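You operate a simulated robot arm through the tools that you are given. There is no shell and no other tool.

You are at the controls of a simulated robot arm. One attempt, no reset.

TASK
Spin-test the green wheel; when it has stopped, sort it by the result.
Fine: under the lid with the word on the display; shut the lid.

Only the result counts: the job must be done as asked and must still hold three seconds after the hand-in. Knocking over, shifting, dropping, spilling or breaking anything else fails it. Lids that push on must go on centred and level and be pressed home; caps that screw on are set level and turned clockwise until they are tight.

THE ROBOT
A 5-joint arm with a two-finger parallel gripper, fixed in place. Base frame: the origin is at the foot of the arm, x ahead of it, y to its left, z up; the work surface is at about z = 0. Lengths are in cm, angles in degrees, forces in N, time in s.
With the tool pointing down near the work surface it reaches from about 26 to 60 cm from the base axis. Its first joint turns from -66.0 to 66.0 degrees. The tool tilts only in the upright plane through the base axis and itself; it spins freely about its own axis. Payload 1.57 kg.
Tool frame: the origin (TCP) lies between the finger pads and is the grasp point; the fingertips stand 3 cm ahead of it; z points along the fingers, y is the line along which they close. The gripper opens to 8 cm. The fingers are 1.7 cm wide and 1.2 cm thick; the gripper's body (4 by 8.2 cm) begins 8 cm behind the TCP.
Orientation is that of the tool frame in the base frame, as a unit quaternion [x, y, z, w]. With the fingers straight down and closing along the base's y, the tool's x points along the base's -x, its y along +y and its z along -z.

THE INTERFACE
- The arm moves only by the tool servo_tool. Its argument "commands" is a list of rows, each an object of numbers (a shift or turn left out is 0, a gripper value left out holds the last): "fingers": the opening, from 0 (shut) to 1 (fully open); "x", "y", "z": the shift along the tool's x, y, z in units of 250 mm (1.0 is 250 mm); "ax", "ay", "az": the turn, a rotation vector about the tool's x, y, z in units of 45 degrees (1.0 is 45 degrees). In form: [{"fingers": .., "x": .., "y": .., "z": .., "ax": .., "ay": .., "az": ..}, ...]. A call has 1 to 20 rows; each row is the pose to reach, as a shift and turn from the pose commanded when the call began, along the tool's axes at that moment. A call with a number of a shift or a turn outside -1 to 1 is refused whole. Rows are played at 5 a second. More than 5 cm and 8.6 degrees between two rows, or a gripper value outside its range, and nothing of the call is played. A pose out of reach is approached as far as the arm can. The call stops where the force on the tool passes 40 N (or 10 N more than at its start, if that is more) or the arm is blocked; 0.2 s more then pass. The fingers move at their own pace (about 15.3 cm/s each) and stop on an object; they squeeze with about 41 N. The grip force told is the motor's: it shows also when the fingers shut on nothing. Time passes only in rows, and 0.2 s behind the last, so rows that repeat a pose let the fingers close. The reply holds the time, the measured pose of the TCP, the force on the tool along the base axes, the opening and the grip force, in the units named above and with some noise, with the torque about the TCP (base axes, N m) and any sound that the robot's microphone picked up.
- Cameras (640 x 400 px; columns grow to the right, rows downward): "scene" is fixed at [4.86, 42, 50.69]; the picture's right is [-0.51, -0.86, 0.00], its down [-0.64, 0.38, -0.67] and it looks along [0.58, -0.34, -0.74] (base axes); focal length 289 px, centre (320, 200). "wrist" rides on the gripper at [7.2, -0.7, -12.2] in the tool frame; the picture's right is [0.09, 1.00, 0.00], its down [-0.84, 0.08, -0.54] and it looks along [-0.54, 0.05, 0.84] (tool axes); focal length 238 px, centre (320, 200). There is no depth. A picture from a camera that has moved, and an enlarged one, comes with that camera's place and axes in the base frame and with its lens.
- camera(camera): a new picture of that camera. It takes no simulated time.
- close_up(camera, box): a new picture of the part [left, top, right, bottom] of that camera's present view, enlarged. It takes no simulated time.
- hand_in(): hands the job in; it is judged then, once.

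Places have to be worked out from the pictures, the camera data and where the tool is seen. Open the gripper and draw the arm clear of the work before you hand the job in, unless the task says otherwise.

The tools are called after "Request:" as a command line: name --argument value ..., lists and objects as JSON in quotes. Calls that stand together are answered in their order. servo_tool: Moves the arm, as the interface text tells. Its arguments: {"type":"object","properties":{"commands":{"type":"array","items":{"type":"object","properties":{"fingers":{"type":"number"},"x":{"type":"number"},"y":{"type":"number"},"z":{"type":"number"},"ax":{"type":"number"},"ay":{"type":"number"},"az":{"type":"number"}}}}},"required":["commands"]} The other tools are called the same way: camera (camera) takes a picture; close_up (camera, box) takes an enlarged picture of a part of a camera's view; hand_in () hands the job in.

At the start:

```text
clock: 0.0
tool_pos: [24.48, 30.88, 28.99]
tcp_rot: [0.0, 1.0, 0.0, -0.001]
ft_force: [-0.3, 0.1, 0.5]
torque: [-0.04, 0.0, 0.0]
width: 7.99
gripper_force: 0.1
```

scene: 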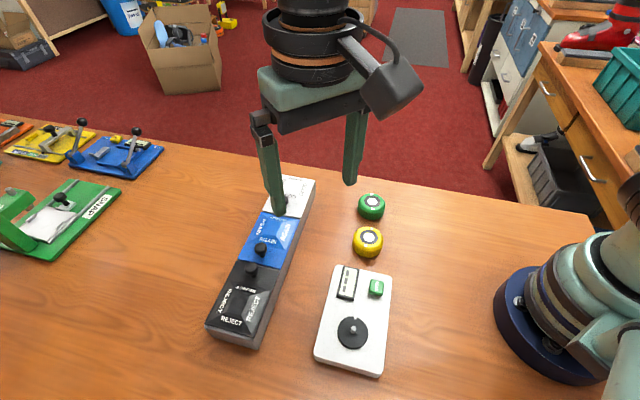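
wrist: 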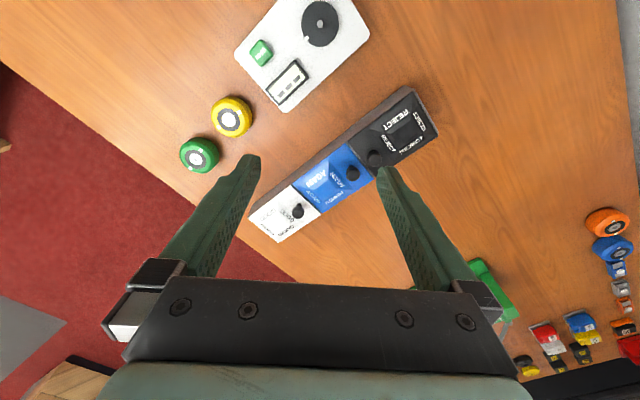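

I'll first look closely at the bins, the tester and the wheels before moving.

Request:
close_up --camera "scene" --box '[200, 170, 330, 350]'

Request:
close_up --camera "scene" --box '[300, 180, 410, 390]'

Request:
close_up --camera "wrist" --box '[160, 0, 440, 250]'

Request:
close_up --camera "scene" --box '[0, 100, 200, 270]'

```text
2.22 times, centred on (265, 260) of scene
camera zoom: at [4.86, 42.0, 50.69], right [-0.51, -0.86, 0.0], down [-0.64, 0.38, -0.67], along [0.58, -0.34, -0.74], focal length 643 px, centre (442, 67)
```

zoom: 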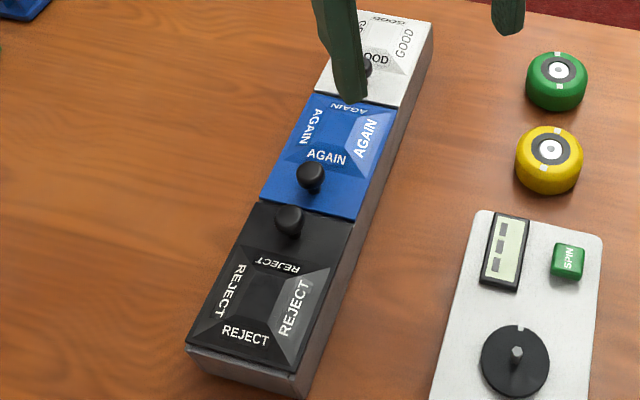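

```text
1.90 times, centred on (355, 285) of scene
camera zoom: at [4.86, 42.0, 50.69], right [-0.51, -0.86, 0.0], down [-0.64, 0.38, -0.67], along [0.58, -0.34, -0.74], focal length 551 px, centre (253, 38)
```

zoom: 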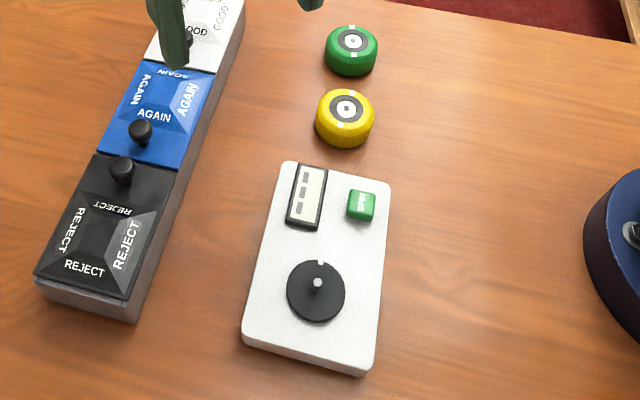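

```text
1.60 times, centred on (300, 125) of wrist
camera zoom: at [17.37, 30.29, 41.13], right [-0.09, 1.0, 0.0], down [0.84, 0.08, 0.54], along [0.54, 0.05, -0.84], focal length 381 px, centre (352, 320)
```

zoom: 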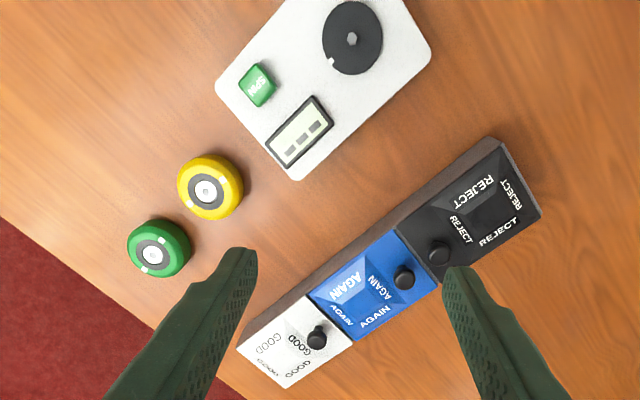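

```text
2.35 times, centred on (100, 185) of scene
camera zoom: at [4.86, 42.0, 50.69], right [-0.51, -0.86, 0.0], down [-0.64, 0.38, -0.67], along [0.58, -0.34, -0.74], focal length 681 px, centre (838, 235)
```

zoom: 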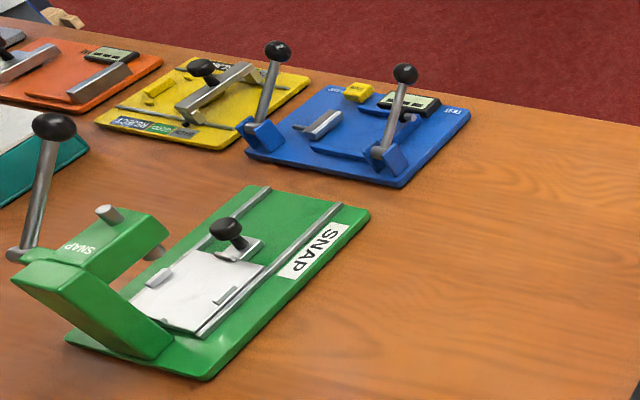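

I want finer detail of the lids and the display to understand how they open.

Request:
close_up --camera "scene" --box '[200, 240, 290, 350]'

Request:
close_up --camera "scene" --box '[240, 170, 330, 270]'

Request:
close_up --camera "wrist" --box '[240, 80, 450, 250]'

Request:
close_up --camera "scene" --box '[310, 255, 400, 380]'

Request:
close_up --camera "scene" --box '[340, 180, 400, 265]'

```text
3.64 times, centred on (245, 295) of scene
camera zoom: at [4.86, 42.0, 50.69], right [-0.51, -0.86, 0.0], down [-0.64, 0.38, -0.67], along [0.58, -0.34, -0.74], focal length 1052 px, centre (593, -146)
```

zoom: 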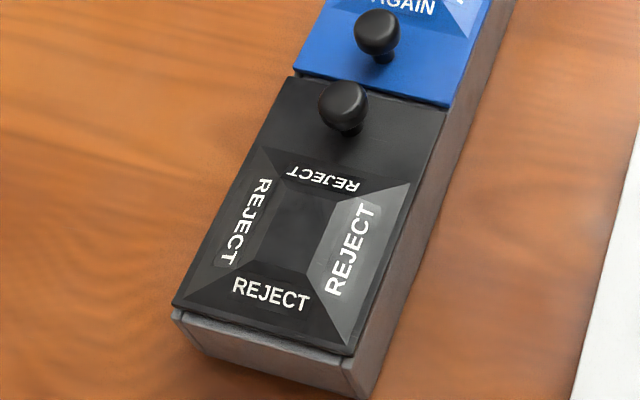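

```text
4.00 times, centred on (285, 220) of scene
camera zoom: at [4.86, 42.0, 50.69], right [-0.51, -0.86, 0.0], down [-0.64, 0.38, -0.67], along [0.58, -0.34, -0.74], focal length 1158 px, centre (460, 120)
```

zoom: 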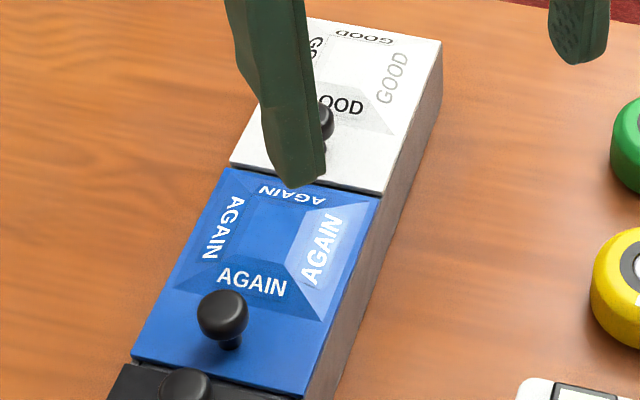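

```text
2.35 times, centred on (345, 165) of wrist
camera zoom: at [17.37, 30.29, 41.13], right [-0.09, 1.0, 0.0], down [0.84, 0.08, 0.54], along [0.54, 0.05, -0.84], focal length 561 px, centre (261, 282)
```

zoom: 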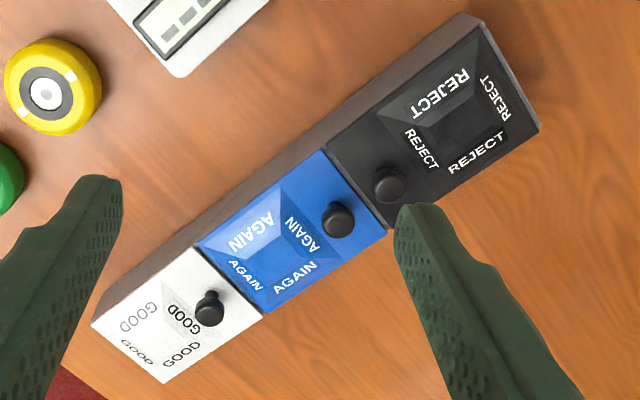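

```text
3.20 times, centred on (355, 318) of scene
camera zoom: at [4.86, 42.0, 50.69], right [-0.51, -0.86, 0.0], down [-0.64, 0.38, -0.67], along [0.58, -0.34, -0.74], focal length 926 px, centre (208, -176)
```

zoom: 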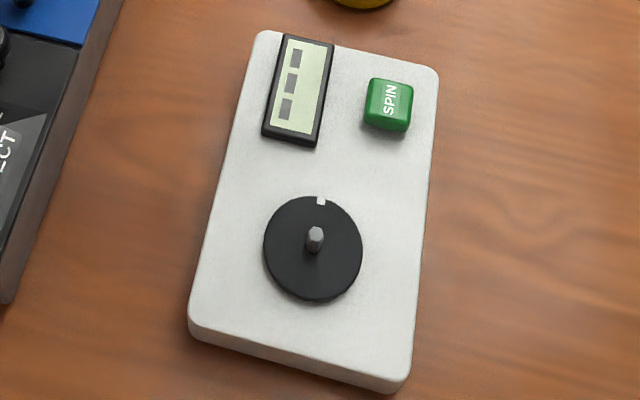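

```text
4.71 times, centred on (370, 222) of scene
camera zoom: at [4.86, 42.0, 50.69], right [-0.51, -0.86, 0.0], down [-0.64, 0.38, -0.67], along [0.58, -0.34, -0.74], focal length 1362 px, centre (85, 94)
```

zoom: 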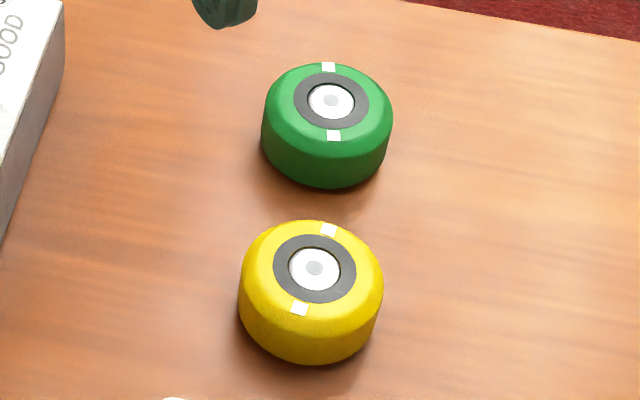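

The lids each carry a knob at one end; the tester has a keyed-looking spindle with an index mark, and the wheels have two white marks. I judge the green wheel at about (36, 10.4), the spindle at (15.5, 29.8). I move over the green wheel, turning the gripper, to look closer.

Request:
servo_tool --commands '[{"fingers": 1, "x": -0.0576, "y": -0.1026, "z": 0.065, "az": 0.0945}, {"x": -0.1152, "y": -0.2053, "z": 0.13, "az": 0.189}, {"x": -0.1728, "y": -0.308, "z": 0.195, "az": 0.2835}, {"x": -0.2304, "y": -0.4106, "z": 0.26, "az": 0.378}, {"x": -0.288, "y": -0.5133, "z": 0.325, "az": 0.4725}, {"x": -0.3456, "y": -0.616, "z": 0.39, "az": 0.567}, {"x": -0.4032, "y": -0.7186, "z": 0.455, "az": 0.6615}, {"x": -0.461, "y": -0.8212, "z": 0.52, "az": 0.756}, {"x": -0.461, "y": -0.8212, "z": 0.52, "az": 0.756}]'

Request:
camera --camera "wrist"

Request:
camera --camera "scene"

```text
clock: 2.0
tool_pos: [36.31, 10.56, 15.83]
tcp_rot: [0.293, 0.956, 0.0, 0.0]
ft_force: [-1.2, -0.3, -0.2]
torque: [-0.02, -0.01, -0.01]
width: 8.03
gripper_force: 0.0
```

```text
taken
camera wrist: at [29.99, 14.1, 27.82], right [0.48, 0.88, 0.0], down [0.74, -0.4, 0.54], along [0.48, -0.26, -0.84], focal length 238 px, centre (320, 200)
```

wrist: 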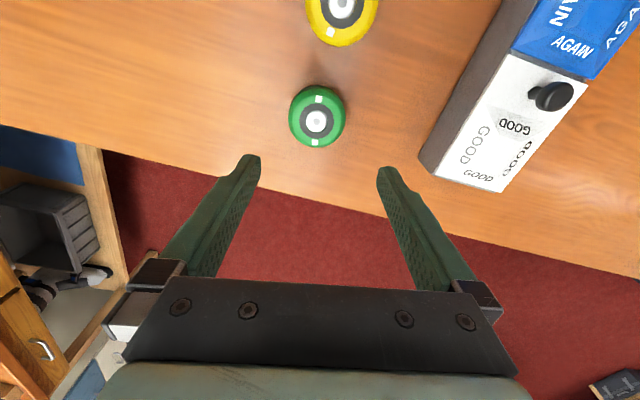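

```text
taken
```

scene: 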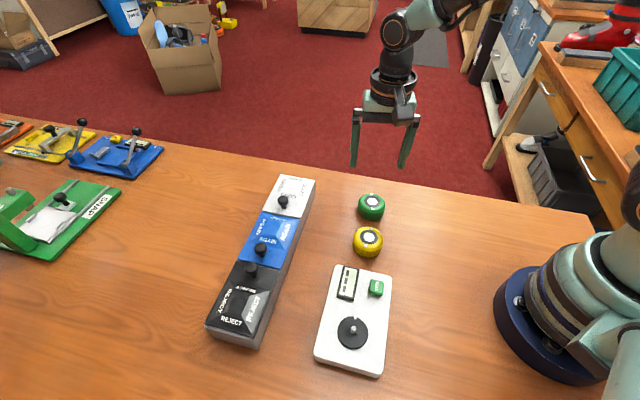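

The gripper is above the green wheel. I take enlarged views to find its bore shape, mark direction and exact centre.

Request:
close_up --camera "wrist" --box '[277, 75, 357, 155]'

Request:
close_up --camera "scene" --box '[345, 185, 400, 230]'

Request:
close_up --camera "scene" --box '[330, 310, 380, 355]'

Request:
close_up --camera "scene" --box '[260, 170, 325, 225]'

```text
5.00 times, centred on (317, 115) of wrist
camera zoom: at [29.99, 14.1, 27.82], right [0.48, 0.88, 0.0], down [0.74, -0.4, 0.54], along [0.48, -0.26, -0.84], focal length 1192 px, centre (335, 625)
```

zoom: 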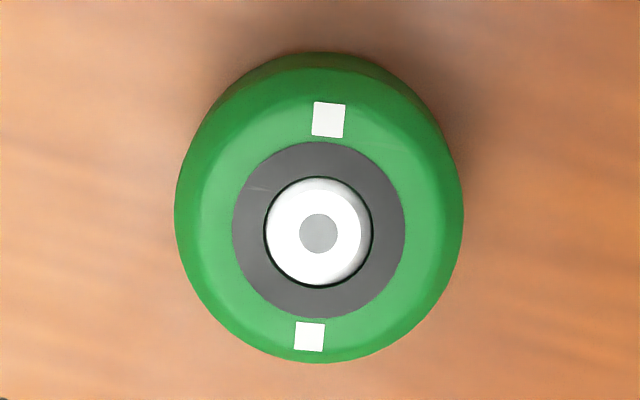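

```text
8.89 times, centred on (372, 208) of scene
camera zoom: at [4.86, 42.0, 50.69], right [-0.51, -0.86, 0.0], down [-0.64, 0.38, -0.67], along [0.58, -0.34, -0.74], focal length 2572 px, centre (-147, 133)
```

zoom: 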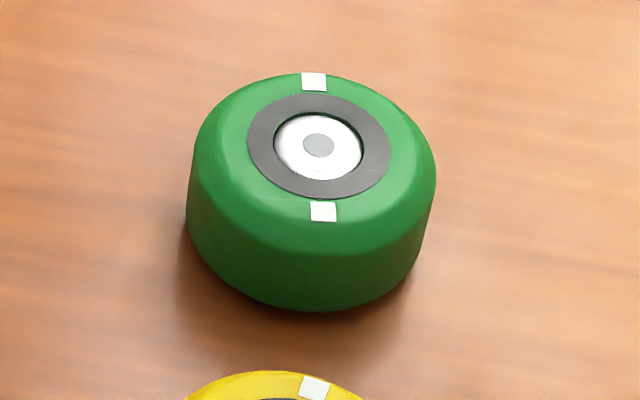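

```text
8.89 times, centred on (355, 332) of scene
camera zoom: at [4.86, 42.0, 50.69], right [-0.51, -0.86, 0.0], down [-0.64, 0.38, -0.67], along [0.58, -0.34, -0.74], focal length 2572 px, centre (9, -978)
```

zoom: 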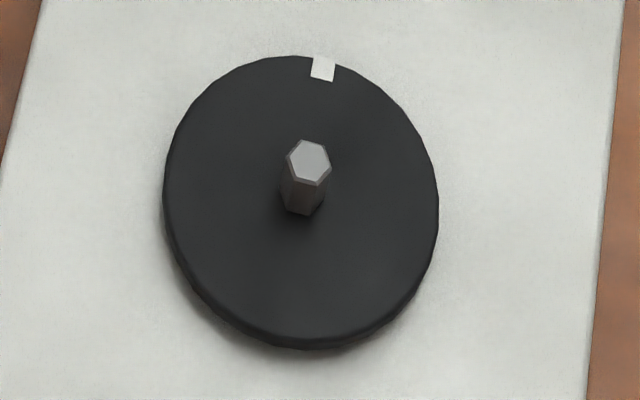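

```text
7.27 times, centred on (292, 198) of scene
camera zoom: at [4.86, 42.0, 50.69], right [-0.51, -0.86, 0.0], down [-0.64, 0.38, -0.67], along [0.58, -0.34, -0.74], focal length 2105 px, centre (520, 218)
```

zoom: 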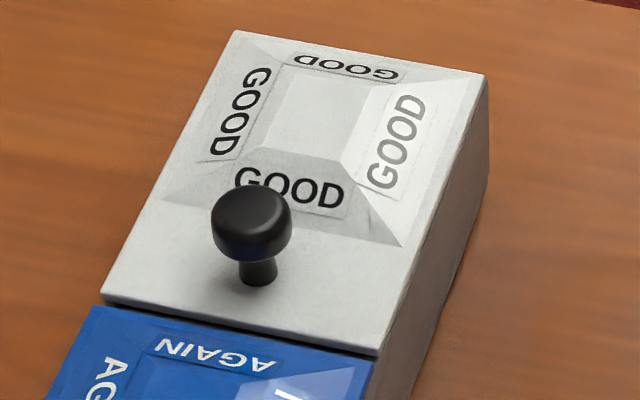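

The marks lie at about −34° (90° from the finger line, as intended), and the wheel centre reads about 0.9 cm back from the present tool axis. I shift there and lower part of the way to re-measure.

Request:
servo_tool --commands '[{"fingers": 1, "x": 0.014, "y": -0.0104, "z": 0.08}, {"x": 0.028, "y": -0.0208, "z": 0.16}, {"x": 0.028, "y": -0.0208, "z": 0.22}, {"x": 0.028, "y": -0.0208, "z": 0.22}, {"x": 0.028, "y": -0.0208, "z": 0.22}]'

Request:
close_up --camera "wrist" --box '[220, 60, 420, 185]'

Request:
camera --camera "scene"

```text
clock: 3.2
tool_pos: [35.09, 10.54, 10.19]
tcp_rot: [0.292, 0.956, 0.0, 0.0]
ft_force: [-0.3, 0.1, -1.1]
torque: [-0.04, -0.02, 0.01]
width: 8.0
gripper_force: 0.1
```

```text
3.20 times, centred on (320, 122) of wrist
camera zoom: at [28.8, 14.06, 22.42], right [0.48, 0.88, 0.0], down [0.74, -0.4, 0.54], along [0.48, -0.26, -0.84], focal length 763 px, centre (320, 448)
```

zoom: 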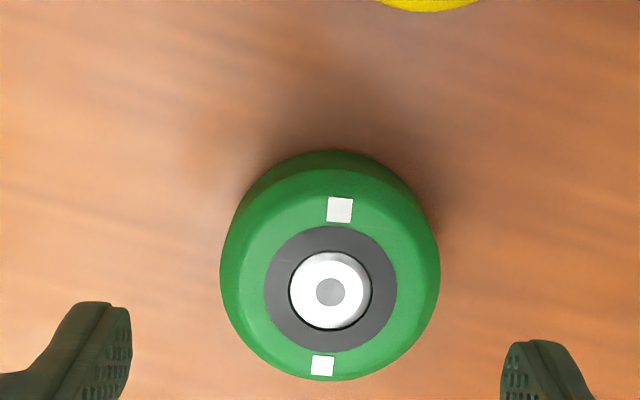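

```text
taken
```

scene: 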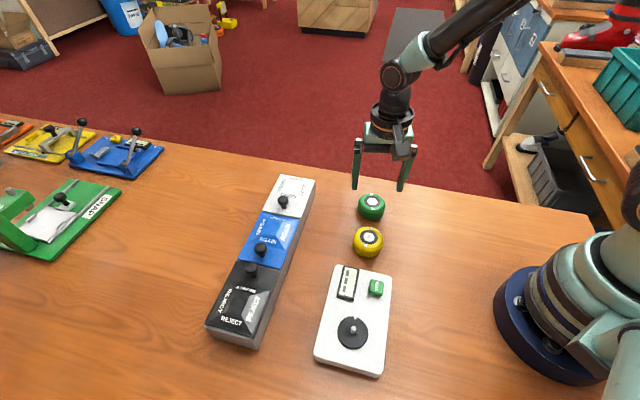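

The wheel top is about z 3.7, and its centre is 0.2 cm to tool +y. I correct, lower until the tips are about 0.7 cm above the table, and close the fingers.

Request:
servo_tool --commands '[{"fingers": 1, "y": 0.0094, "z": 0.05}, {"y": 0.0094, "z": 0.11}, {"y": 0.0094, "z": 0.17}, {"y": 0.0094, "z": 0.22}, {"y": 0.0094, "z": 0.258}, {"y": 0.0094, "z": 0.258}, {"y": 0.0094, "z": 0.258, "fingers": 0.9}, {"y": 0.0094, "z": 0.258, "fingers": 0.82}, {"y": 0.0094, "z": 0.258, "fingers": 0.76}, {"y": 0.0094, "z": 0.258, "fingers": 0.5}, {"y": 0.0094, "z": 0.258, "fingers": 0.3}, {"y": 0.0094, "z": 0.258, "fingers": 0.3}]'

Request:
camera --camera "wrist"

Request:
close_up --camera "scene" --box '[330, 150, 420, 260]'

```text
clock: 5.8
tool_pos: [35.18, 10.65, 4.1]
tcp_rot: [0.292, 0.956, 0.0, 0.001]
ft_force: [1.5, -1.9, 1.3]
torque: [-0.13, 0.03, 0.04]
width: 5.86
gripper_force: 40.8
```

```text
taken
camera wrist: at [28.89, 14.08, 16.27], right [0.48, 0.88, 0.0], down [0.74, -0.4, 0.54], along [0.48, -0.26, -0.84], focal length 238 px, centre (320, 200)
```

wrist: 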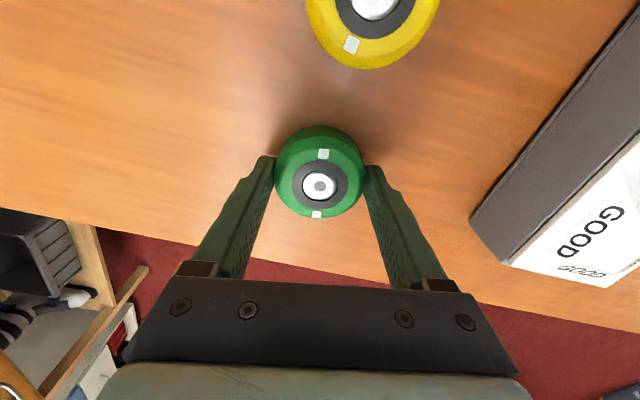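

```text
3.64 times, centred on (375, 205) of scene
camera zoom: at [4.86, 42.0, 50.69], right [-0.51, -0.86, 0.0], down [-0.64, 0.38, -0.67], along [0.58, -0.34, -0.74], focal length 1052 px, centre (120, 182)
```

zoom: 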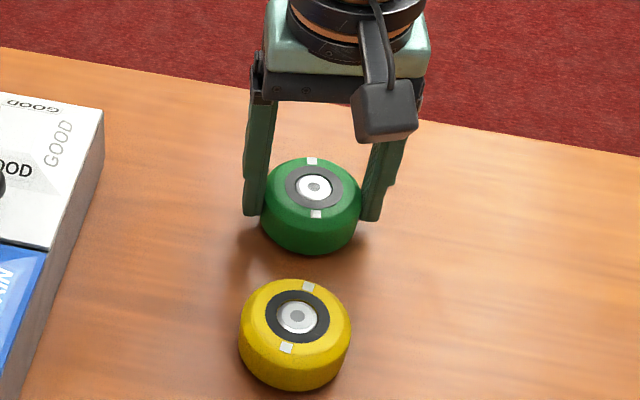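

Wheel gripped at 5.86 cm width. I lift it straight up a good 10 cm and check the hold.

Request:
servo_tool --commands '[{"fingers": 0.3, "z": -0.02}, {"z": -0.06}, {"z": -0.14}, {"z": -0.24}, {"z": -0.34}, {"z": -0.44}, {"z": -0.44}]'

Request:
close_up --camera "wrist" --box '[250, 110, 390, 230]'

Request:
close_up --camera "scene" --box '[330, 100, 430, 230]'

```text
clock: 7.4
tool_pos: [35.38, 10.36, 15.16]
tcp_rot: [0.292, 0.956, -0.001, -0.001]
ft_force: [0.5, 0.6, -1.4]
torque: [0.01, -0.01, -0.01]
width: 5.89
gripper_force: 41.2
```

```text
3.33 times, centred on (320, 170) of wrist
camera zoom: at [28.99, 13.9, 27.26], right [0.48, 0.88, 0.0], down [0.74, -0.4, 0.54], along [0.48, -0.26, -0.84], focal length 794 px, centre (320, 300)
```

zoom: 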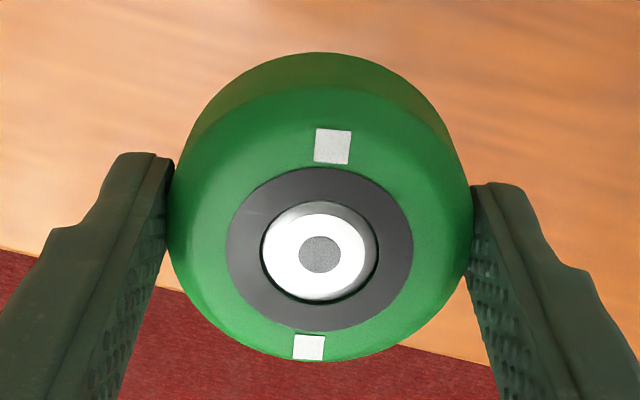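

```text
3.08 times, centred on (380, 165) of scene
camera zoom: at [4.86, 42.0, 50.69], right [-0.51, -0.86, 0.0], down [-0.64, 0.38, -0.67], along [0.58, -0.34, -0.74], focal length 890 px, centre (135, 308)
```

zoom: 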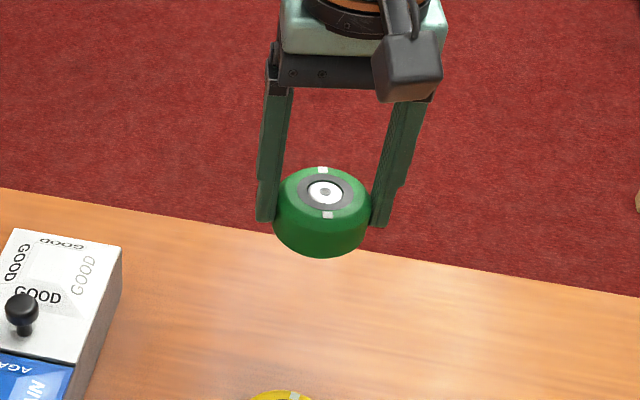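

The wheel is held level, its marks along the tool's x axis, centre within about 0.1 cm of the TCP. I carry it over toward the tester, turning 11.4° so the marks match the spindle's index mark, stopping short so the wrist camera can see the spindle.

Request:
servo_tool --commands '[{"x": 0.0855, "y": 0.0148, "z": 0.0, "az": 0.025}, {"x": 0.171, "y": 0.0296, "z": 0.0, "az": 0.05}, {"x": 0.2565, "y": 0.0444, "z": 0.0, "az": 0.075}, {"x": 0.342, "y": 0.0592, "z": 0.0, "az": 0.1}, {"x": 0.4275, "y": 0.074, "z": 0.02, "az": 0.126}, {"x": 0.513, "y": 0.0888, "z": 0.04, "az": 0.152}, {"x": 0.5985, "y": 0.1036, "z": 0.06, "az": 0.177}, {"x": 0.684, "y": 0.1184, "z": 0.08, "az": 0.202}, {"x": 0.7695, "y": 0.1332, "z": 0.1, "az": 0.228}, {"x": 0.855, "y": 0.148, "z": 0.122, "az": 0.253}, {"x": 0.855, "y": 0.148, "z": 0.122, "az": 0.253}, {"x": 0.855, "y": 0.148, "z": 0.122, "az": 0.253}]'

Request:
camera --camera "wrist"

Request:
camera --camera "scene"

```text
clock: 10.0
tool_pos: [19.7, 25.56, 12.1]
tcp_rot: [0.386, 0.923, 0.0, 0.0]
ft_force: [-0.1, -0.2, -1.4]
torque: [-0.03, -0.03, -0.01]
width: 5.87
gripper_force: 41.3
```

```text
taken
camera wrist: at [14.19, 30.2, 24.14], right [0.64, 0.76, 0.0], down [0.64, -0.54, 0.54], along [0.41, -0.35, -0.84], focal length 238 px, centre (320, 200)
```

wrist: 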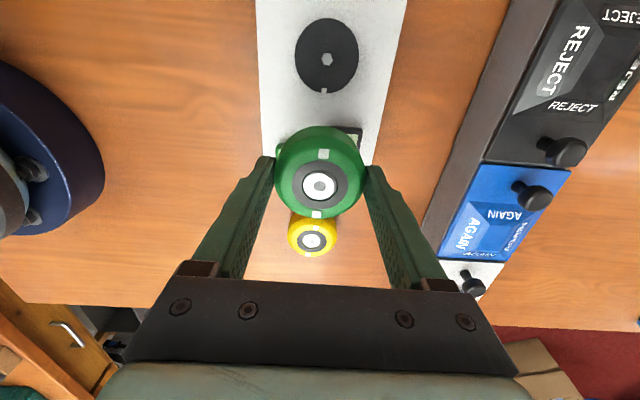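

```text
taken
```

scene: 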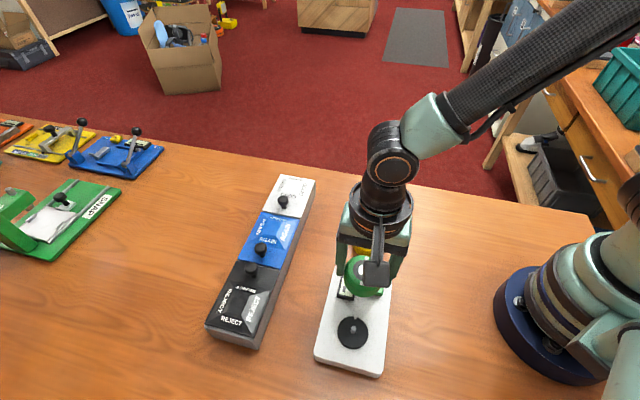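

The spindle and its mark are in view. I enlarge to measure them.

Request:
close_up --camera "wrist" --box '[270, 0, 390, 110]'

Request:
close_up --camera "wrist" --box '[250, 110, 390, 230]'

```text
3.64 times, centred on (330, 55) of wrist
camera zoom: at [14.19, 30.2, 24.14], right [0.64, 0.76, 0.0], down [0.64, -0.54, 0.54], along [0.41, -0.35, -0.84], focal length 867 px, centre (284, 727)
```

zoom: 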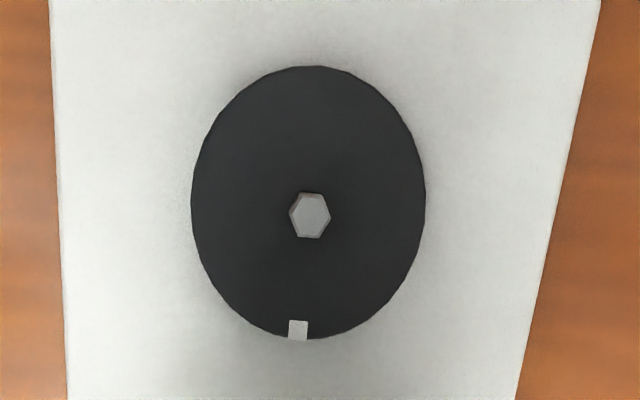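

```text
3.33 times, centred on (320, 170) of wrist
camera zoom: at [14.19, 30.2, 24.14], right [0.64, 0.76, 0.0], down [0.64, -0.54, 0.54], along [0.41, -0.35, -0.84], focal length 794 px, centre (320, 300)
```

zoom: 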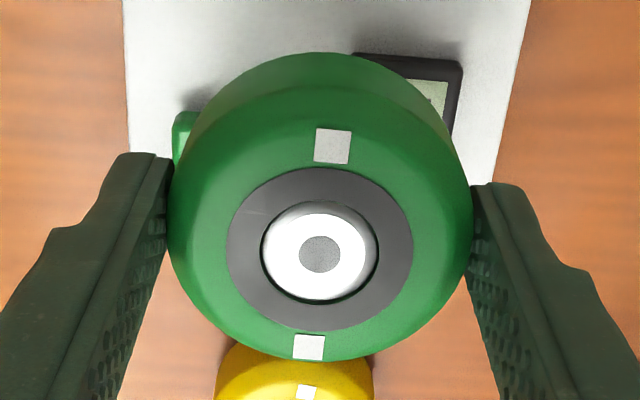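

The index mark lies along the tool's −x within about 1°, matching the wheel's marks, and the spindle sits about 6.5 cm along tool +x. I move the wheel over it with the wheel bottom staying well above the spindle tip, then check from the scene camera.

Request:
servo_tool --commands '[{"x": 0.065, "y": -0.0008, "z": 0.0}, {"x": 0.13, "y": -0.0016, "z": 0.02}, {"x": 0.195, "y": -0.0024, "z": 0.05}, {"x": 0.26, "y": -0.0032, "z": 0.08}, {"x": 0.26, "y": -0.0032, "z": 0.1}, {"x": 0.26, "y": -0.0032, "z": 0.1}, {"x": 0.26, "y": -0.0032, "z": 0.1}]'

Request:
close_up --camera "wrist" --box '[250, 110, 390, 230]'

Request:
close_up --camera "scene" --box '[300, 260, 410, 390]'

```text
clock: 11.6
tool_pos: [14.99, 30.16, 9.57]
tcp_rot: [0.385, 0.923, 0.0, 0.0]
ft_force: [-0.6, -0.4, -1.3]
torque: [0.0, 0.02, 0.02]
width: 5.84
gripper_force: 40.8
```

```text
3.33 times, centred on (320, 170) of wrist
camera zoom: at [9.55, 34.77, 21.64], right [0.64, 0.76, 0.0], down [0.64, -0.54, 0.54], along [0.41, -0.35, -0.84], focal length 794 px, centre (320, 300)
```

zoom: 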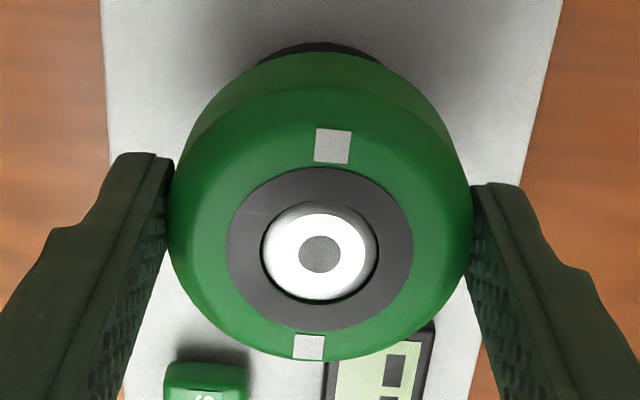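

```text
3.08 times, centred on (355, 325) of scene
camera zoom: at [4.86, 42.0, 50.69], right [-0.51, -0.86, 0.0], down [-0.64, 0.38, -0.67], along [0.58, -0.34, -0.74], focal length 890 px, centre (212, -185)
```

zoom: 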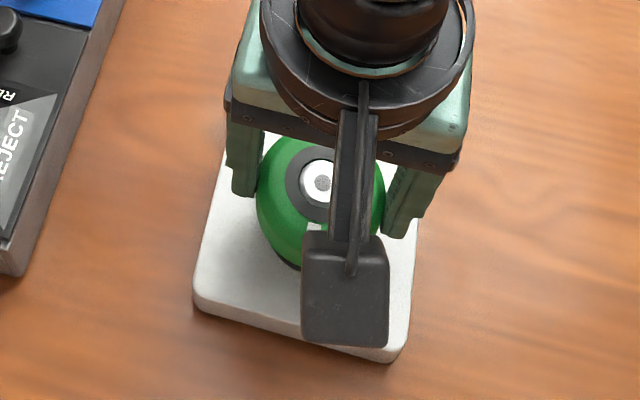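

The disc's far edge just peeks out behind the wheel in the wrist view; I enlarge it to use it as an alignment check.

Request:
close_up --camera "wrist" --box '[290, 105, 350, 145]'

Request:
close_up --camera "scene" --box '[320, 295, 375, 340]'

```text
10.00 times, centred on (320, 125) of wrist
camera zoom: at [9.55, 34.77, 21.64], right [0.64, 0.76, 0.0], down [0.64, -0.54, 0.54], along [0.41, -0.35, -0.84], focal length 2384 px, centre (320, 950)
```

zoom: 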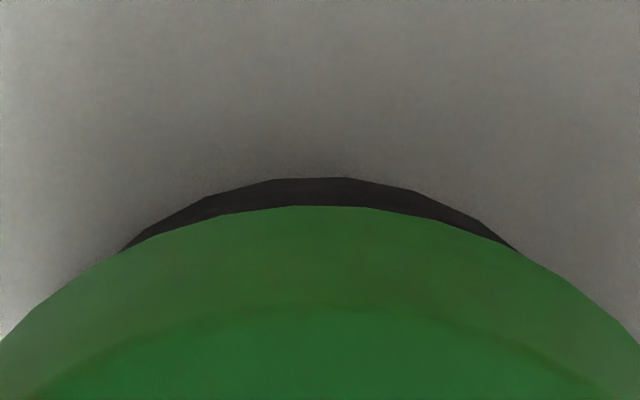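

```text
8.89 times, centred on (348, 318) of scene
camera zoom: at [4.86, 42.0, 50.69], right [-0.51, -0.86, 0.0], down [-0.64, 0.38, -0.67], along [0.58, -0.34, -0.74], focal length 2572 px, centre (76, -844)
```

zoom: 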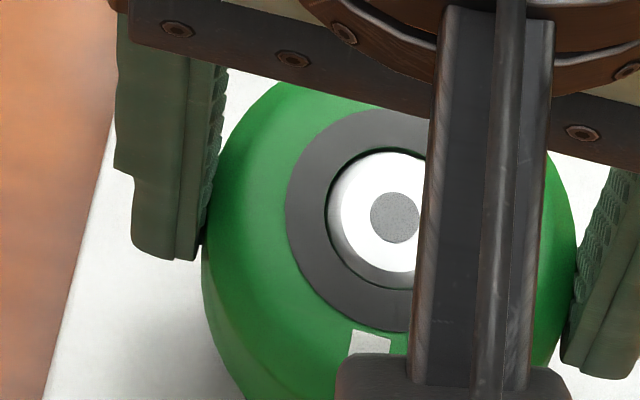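

With the disc edge and both cameras the tester turns out taller (disc top about z 3.6, spindle tip about 5.3), so the wheel bottom is just about at tip height. The wheel is about 0.08 cm short along tool x; I correct that and ease down in small steps watching the force.

Request:
servo_tool --commands '[{"x": 0.0032, "y": -0.001, "z": 0.0, "az": -0.013}, {"x": 0.0032, "y": -0.001, "z": 0.008, "az": -0.013}, {"x": 0.0032, "y": -0.001, "z": 0.016, "az": -0.013}, {"x": 0.0032, "y": -0.001, "z": 0.024, "az": -0.013}, {"x": 0.0032, "y": -0.001, "z": 0.024, "az": -0.013}]'

Request:
close_up --camera "wrist" --box '[290, 105, 350, 145]'

```text
clock: 12.8
tool_pos: [15.02, 30.15, 8.93]
tcp_rot: [0.381, 0.925, 0.0, 0.0]
ft_force: [-1.1, -0.2, -1.1]
torque: [-0.02, -0.02, -0.02]
width: 5.86
gripper_force: 41.3
```

```text
10.00 times, centred on (320, 125) of wrist
camera zoom: at [9.39, 34.76, 21.0], right [0.64, 0.77, 0.0], down [0.65, -0.53, 0.54], along [0.42, -0.34, -0.84], focal length 2384 px, centre (320, 950)
```

zoom: 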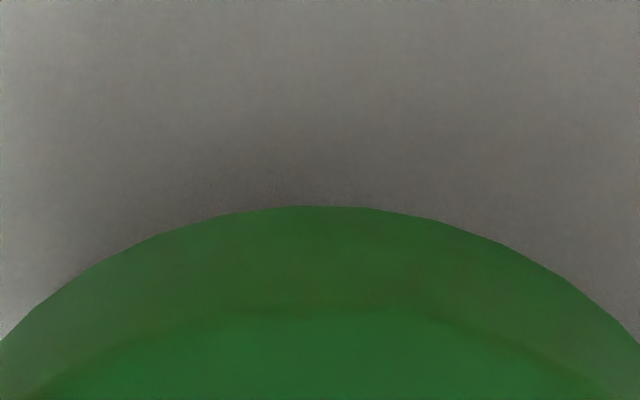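

No contact yet (force unchanged). I continue down in small steps.

Request:
servo_tool --commands '[{"z": 0.006}, {"z": 0.012}, {"z": 0.018}, {"z": 0.024}, {"z": 0.024}]'

Request:
close_up --camera "scene" --box '[300, 260, 410, 390]'

```text
clock: 14.0
tool_pos: [14.97, 30.02, 8.28]
tcp_rot: [0.382, 0.924, 0.0, 0.0]
ft_force: [-0.8, 0.2, -1.2]
torque: [-0.03, -0.03, 0.0]
width: 5.89
gripper_force: 40.5
```

```text
3.08 times, centred on (355, 325) of scene
camera zoom: at [4.86, 42.0, 50.69], right [-0.51, -0.86, 0.0], down [-0.64, 0.38, -0.67], along [0.58, -0.34, -0.74], focal length 890 px, centre (212, -185)
```

zoom: 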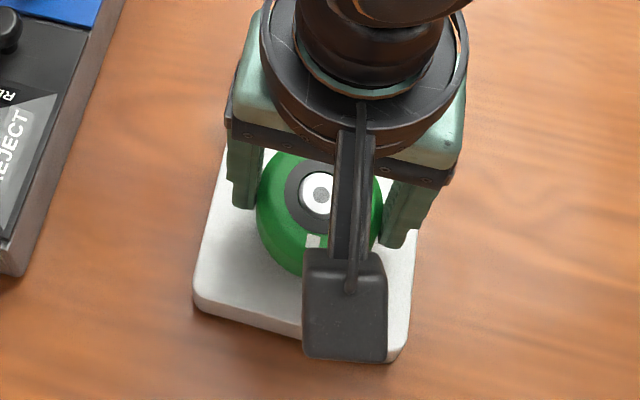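

Still free. Continue down another 0.5 cm in fine steps.

Request:
servo_tool --commands '[{"z": 0.005}, {"z": 0.01}, {"z": 0.015}, {"z": 0.02}, {"z": 0.02}]'

```text
clock: 15.2
tool_pos: [15.13, 30.16, 8.03]
tcp_rot: [0.38, 0.925, 0.0, 0.0]
ft_force: [-5.5, -11.7, 40.1]
torque: [-0.47, 0.25, 0.0]
width: 5.9
gripper_force: 41.2
```

Contact at tool z about 8.0 with a centred push. I look to tell whether the wheel is seated on the disc or resting on the spindle tip.

Request:
close_up --camera "wrist" --box '[250, 110, 390, 230]'

Request:
close_up --camera "scene" --box '[310, 285, 400, 385]'

```text
3.33 times, centred on (320, 170) of wrist
camera zoom: at [9.5, 34.78, 20.08], right [0.64, 0.77, 0.0], down [0.65, -0.53, 0.54], along [0.42, -0.35, -0.84], focal length 794 px, centre (320, 300)
```

zoom: 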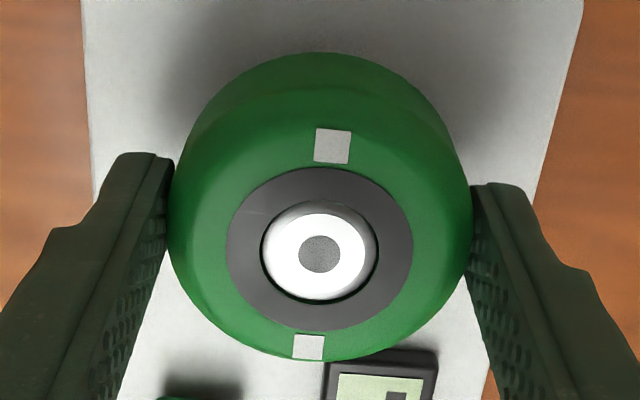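

```text
4.00 times, centred on (355, 335) of scene
camera zoom: at [4.85, 41.99, 50.7], right [-0.51, -0.86, 0.0], down [-0.64, 0.38, -0.67], along [0.58, -0.34, -0.74], focal length 1158 px, centre (180, -340)
```

zoom: 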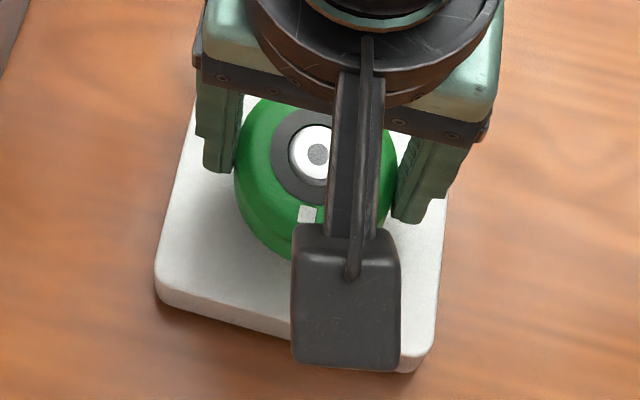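

The black disc is now completely hidden and no gap shows, so the wheel seems down on the disc. I relieve the push slightly and make a small sideways test to confirm the spindle is engaged.

Request:
servo_tool --commands '[{"z": -0.004}, {"z": -0.008}, {"z": -0.008}]'

```text
clock: 16.0
tool_pos: [15.01, 30.35, 8.02]
tcp_rot: [0.382, 0.924, 0.001, 0.0]
ft_force: [1.0, -0.6, 0.0]
torque: [0.01, -0.03, -0.02]
width: 5.86
gripper_force: 41.1
```

Force is back to zero. Now a 0.2 cm sideways probe along tool y to feel for the spindle.

Request:
servo_tool --commands '[{"y": 0.004}, {"y": 0.008}, {"y": 0.008}]'

Request:
servo_tool --commands '[{"y": -0.004}, {"y": -0.008}, {"y": -0.008}]'

```text
clock: 16.8
tool_pos: [15.18, 30.4, 7.92]
tcp_rot: [0.381, 0.925, 0.0, 0.0]
ft_force: [-1.5, -0.5, -0.8]
torque: [-0.01, 0.07, -0.01]
width: 5.88
gripper_force: 41.1
```

```text
clock: 17.6
tool_pos: [15.1, 30.38, 8.0]
tcp_rot: [0.381, 0.925, 0.001, 0.0]
ft_force: [0.7, 3.4, 2.6]
torque: [0.01, 0.01, 0.02]
width: 5.89
gripper_force: 40.8
```

Readings are inconclusive. I take the wrist picture again for an exact pose and appearance.

Request:
close_up --camera "wrist" --box '[230, 100, 410, 250]'

Request:
close_up --camera "scene" --box '[325, 290, 385, 350]'

```text
2.67 times, centred on (320, 175) of wrist
camera zoom: at [9.48, 34.95, 20.09], right [0.64, 0.77, 0.0], down [0.65, -0.54, 0.54], along [0.42, -0.34, -0.84], focal length 636 px, centre (320, 267)
```

zoom: 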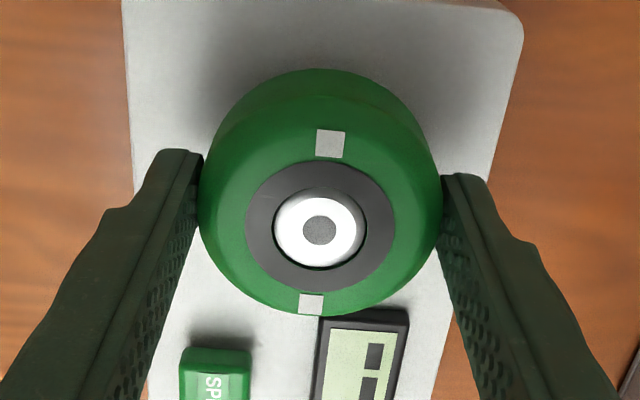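

```text
6.67 times, centred on (355, 320) of scene
camera zoom: at [4.86, 42.0, 50.69], right [-0.51, -0.86, 0.0], down [-0.64, 0.38, -0.67], along [0.58, -0.34, -0.74], focal length 1929 px, centre (87, -600)
```

zoom: 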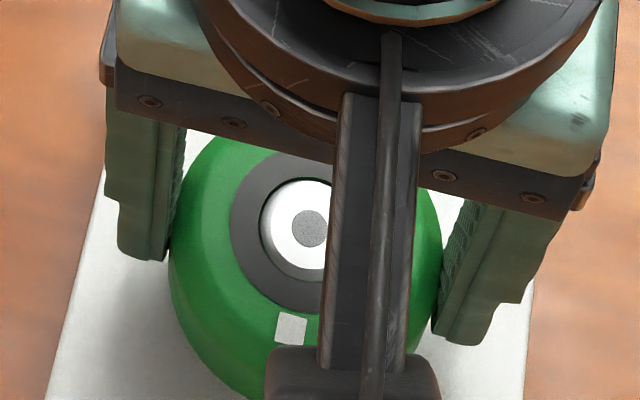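

Heights agree with the wheel sitting on the disc (bottom ≈ 3.8, disc top ≈ 3.7) with the spindle inside. I set it down the last bit and open the fingers gently.

Request:
servo_tool --commands '[{"z": 0.004}, {"z": 0.004, "fingers": 0.74}, {"z": 0.004, "fingers": 0.78}, {"z": 0.004, "fingers": 0.85}, {"z": 0.004, "fingers": 0.9}, {"z": 0.004, "fingers": 0.9}]'

Request:
close_up --camera "wrist" --box '[230, 100, 410, 250]'

Request:
close_up --camera "scene" --box '[310, 260, 410, 390]'

```text
clock: 19.0
tool_pos: [15.1, 30.3, 7.83]
tcp_rot: [0.381, 0.924, 0.001, -0.001]
ft_force: [-0.8, -0.2, 0.5]
torque: [-0.03, 0.01, -0.02]
width: 7.21
gripper_force: 0.1
```

```text
2.67 times, centred on (320, 175) of wrist
camera zoom: at [9.45, 34.88, 20.01], right [0.64, 0.77, 0.0], down [0.65, -0.53, 0.54], along [0.42, -0.34, -0.84], focal length 636 px, centre (320, 267)
```

zoom: 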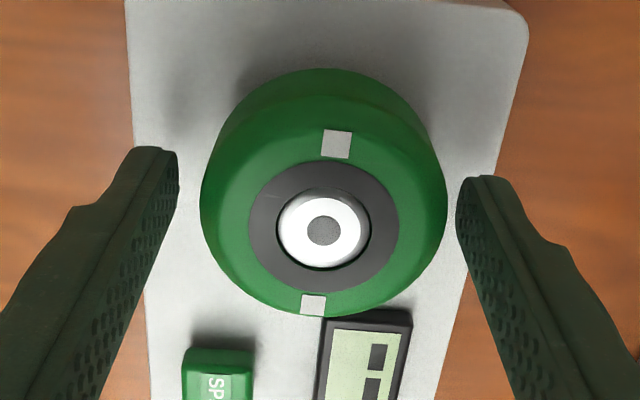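

```text
3.08 times, centred on (360, 325) of scene
camera zoom: at [4.86, 42.0, 50.69], right [-0.51, -0.86, 0.0], down [-0.64, 0.38, -0.67], along [0.58, -0.34, -0.74], focal length 890 px, centre (197, -185)
```

zoom: 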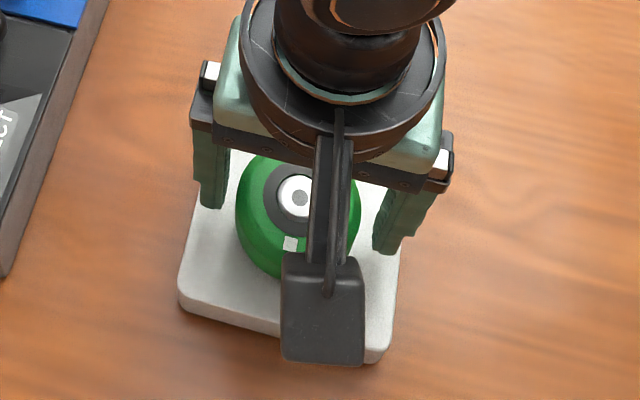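

The wheel stayed put when released. I rise straight up, clear of it, and check that it sits level on the disc and that the tester has not moved.

Request:
servo_tool --commands '[{"fingers": 0.95, "z": -0.03}, {"z": -0.08}, {"z": -0.16}, {"z": -0.24}, {"z": -0.32}, {"z": -0.32}]'

Request:
camera --camera "wrist"

Request:
camera --camera "scene"

```text
clock: 20.4
tool_pos: [15.1, 30.33, 15.84]
tcp_rot: [0.381, 0.924, -0.001, 0.0]
ft_force: [0.7, -0.5, 0.4]
torque: [0.0, 0.03, -0.02]
width: 7.62
gripper_force: 0.1
```

```text
taken
camera wrist: at [9.49, 34.95, 28.04], right [0.64, 0.77, 0.0], down [0.65, -0.54, 0.54], along [0.42, -0.34, -0.84], focal length 238 px, centre (320, 200)
```

wrist: 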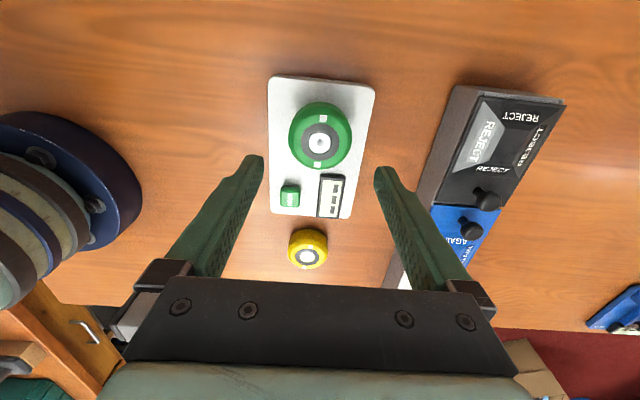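

```text
taken
```

scene: 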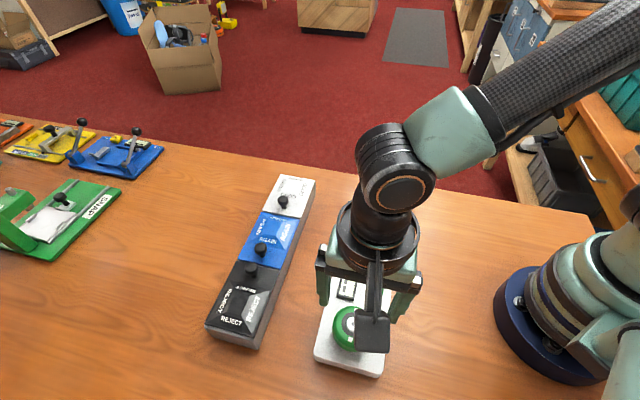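

The wheel sits on the spindle and the tester is where it was. The SPIN button lies at about (18.6, 22.9). I shut the fingers, move over the button, and look.

Request:
servo_tool --commands '[{"fingers": 0.5, "x": -0.06, "y": -0.02, "z": 0.0}, {"fingers": 0, "x": -0.13, "y": -0.05, "z": 0.0}, {"x": -0.2, "y": -0.075, "z": 0.04}, {"x": -0.27, "y": -0.1, "z": 0.09}, {"x": -0.308, "y": -0.1152, "z": 0.14}, {"x": -0.308, "y": -0.1152, "z": 0.14}, {"x": -0.308, "y": -0.1152, "z": 0.14}]'

Request:
camera --camera "wrist"

Request:
camera --camera "scene"

Request:
close_up --camera "scene" --box '[305, 255, 405, 385]'

```text
clock: 22.0
tool_pos: [18.4, 22.93, 12.31]
tcp_rot: [0.381, 0.925, 0.0, 0.0]
ft_force: [-0.9, 0.1, -0.4]
torque: [0.02, 0.04, 0.0]
width: 0.0
gripper_force: 21.1
```

```text
taken
camera wrist: at [12.91, 27.39, 24.45], right [0.64, 0.77, 0.0], down [0.65, -0.53, 0.54], along [0.42, -0.34, -0.84], focal length 238 px, centre (320, 200)
```

wrist: 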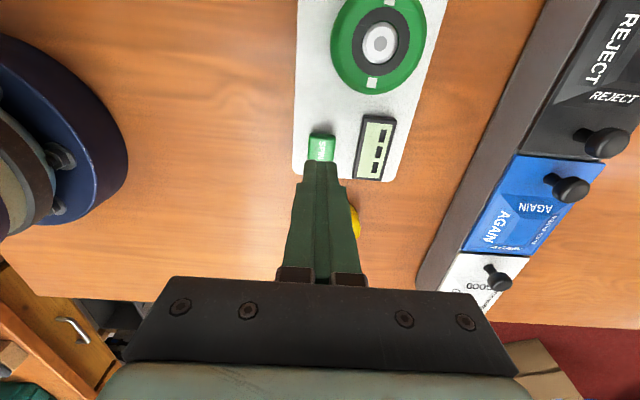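

```text
taken
```

scene: 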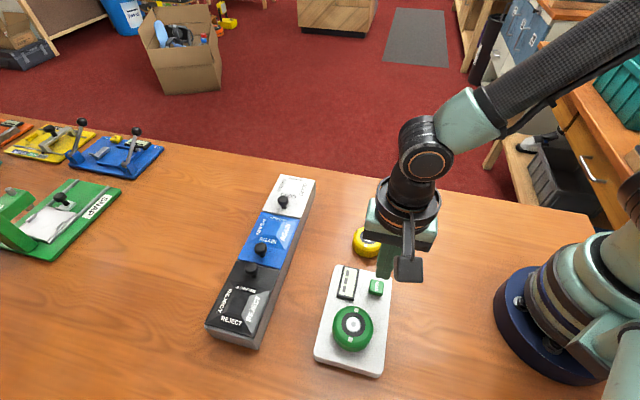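

```text
3.08 times, centred on (355, 320) of scene
camera zoom: at [4.86, 42.0, 50.69], right [-0.51, -0.86, 0.0], down [-0.64, 0.38, -0.67], along [0.58, -0.34, -0.74], focal length 890 px, centre (212, -169)
```

zoom: 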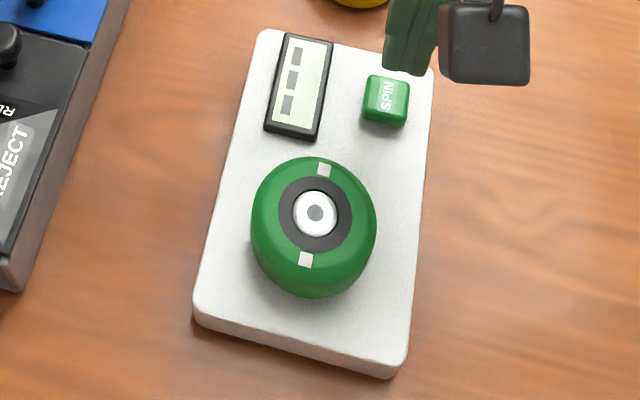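

The wheel sits level on the disc with the display idle. I zoom on the button under the fingertips to fine-tune the press point.

Request:
close_up --camera "wrist" --box '[280, 110, 400, 200]'

Request:
close_up --camera "scene" --box '[335, 250, 405, 310]'

```text
4.44 times, centred on (340, 155) of wrist
camera zoom: at [12.91, 27.39, 24.45], right [0.64, 0.77, 0.0], down [0.65, -0.53, 0.54], along [0.42, -0.34, -0.84], focal length 1059 px, centre (231, 400)
```

zoom: 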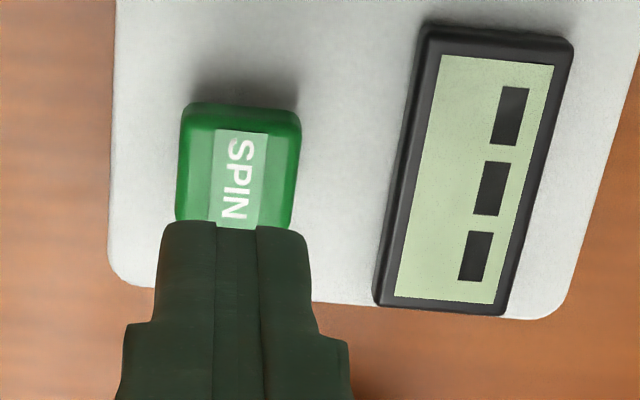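

```text
6.67 times, centred on (370, 280) of scene
camera zoom: at [4.86, 42.0, 50.69], right [-0.51, -0.86, 0.0], down [-0.64, 0.38, -0.67], along [0.58, -0.34, -0.74], focal length 1929 px, centre (-13, -333)
```

zoom: 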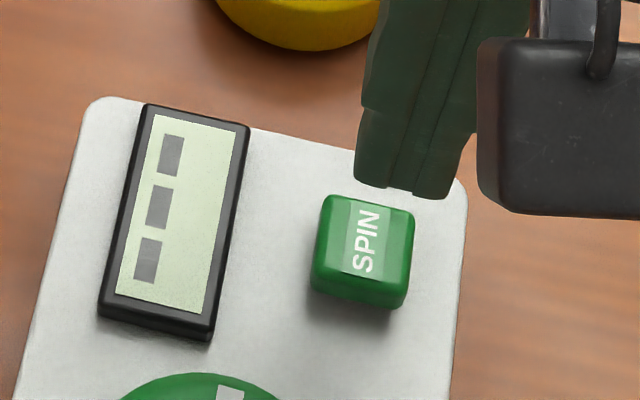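

The button's centre is about 0.5 cm further along tool −x. I shift and descend to just above it, then press slowly.

Request:
servo_tool --commands '[{"fingers": 0, "x": -0.018, "y": 0.004, "z": 0.04}, {"x": -0.018, "y": 0.004, "z": 0.1}, {"x": -0.018, "y": 0.004, "z": 0.15}, {"x": -0.018, "y": 0.004, "z": 0.17}, {"x": -0.018, "y": 0.004, "z": 0.17}]'

Request:
close_up --camera "scene" --box '[335, 250, 405, 310]'

Request:
close_up --camera "wrist" --box '[280, 110, 400, 200]'

```text
clock: 23.2
tool_pos: [18.97, 22.48, 8.19]
tcp_rot: [0.381, 0.924, 0.0, 0.0]
ft_force: [-0.3, -0.6, 0.4]
torque: [0.01, 0.01, 0.0]
width: 0.0
gripper_force: 21.4
```

```text
6.67 times, centred on (370, 280) of scene
camera zoom: at [4.86, 42.0, 50.69], right [-0.51, -0.86, 0.0], down [-0.64, 0.38, -0.67], along [0.58, -0.34, -0.74], focal length 1929 px, centre (-13, -333)
```

zoom: 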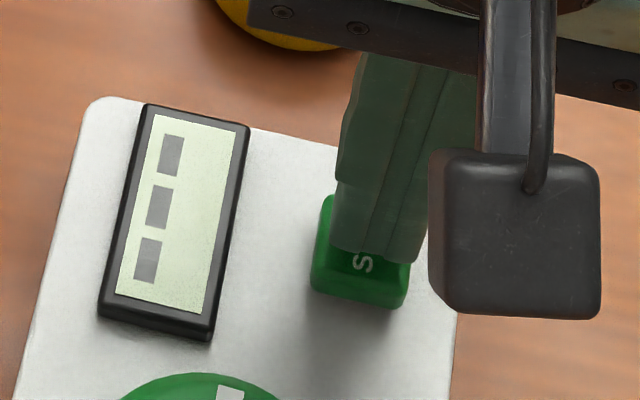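

```text
4.44 times, centred on (340, 155) of wrist
camera zoom: at [13.24, 27.15, 20.29], right [0.64, 0.77, 0.0], down [0.65, -0.53, 0.54], along [0.42, -0.34, -0.84], focal length 1059 px, centre (231, 400)
```

zoom: 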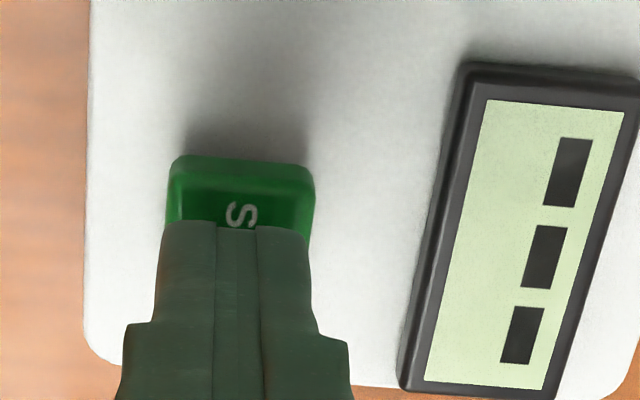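

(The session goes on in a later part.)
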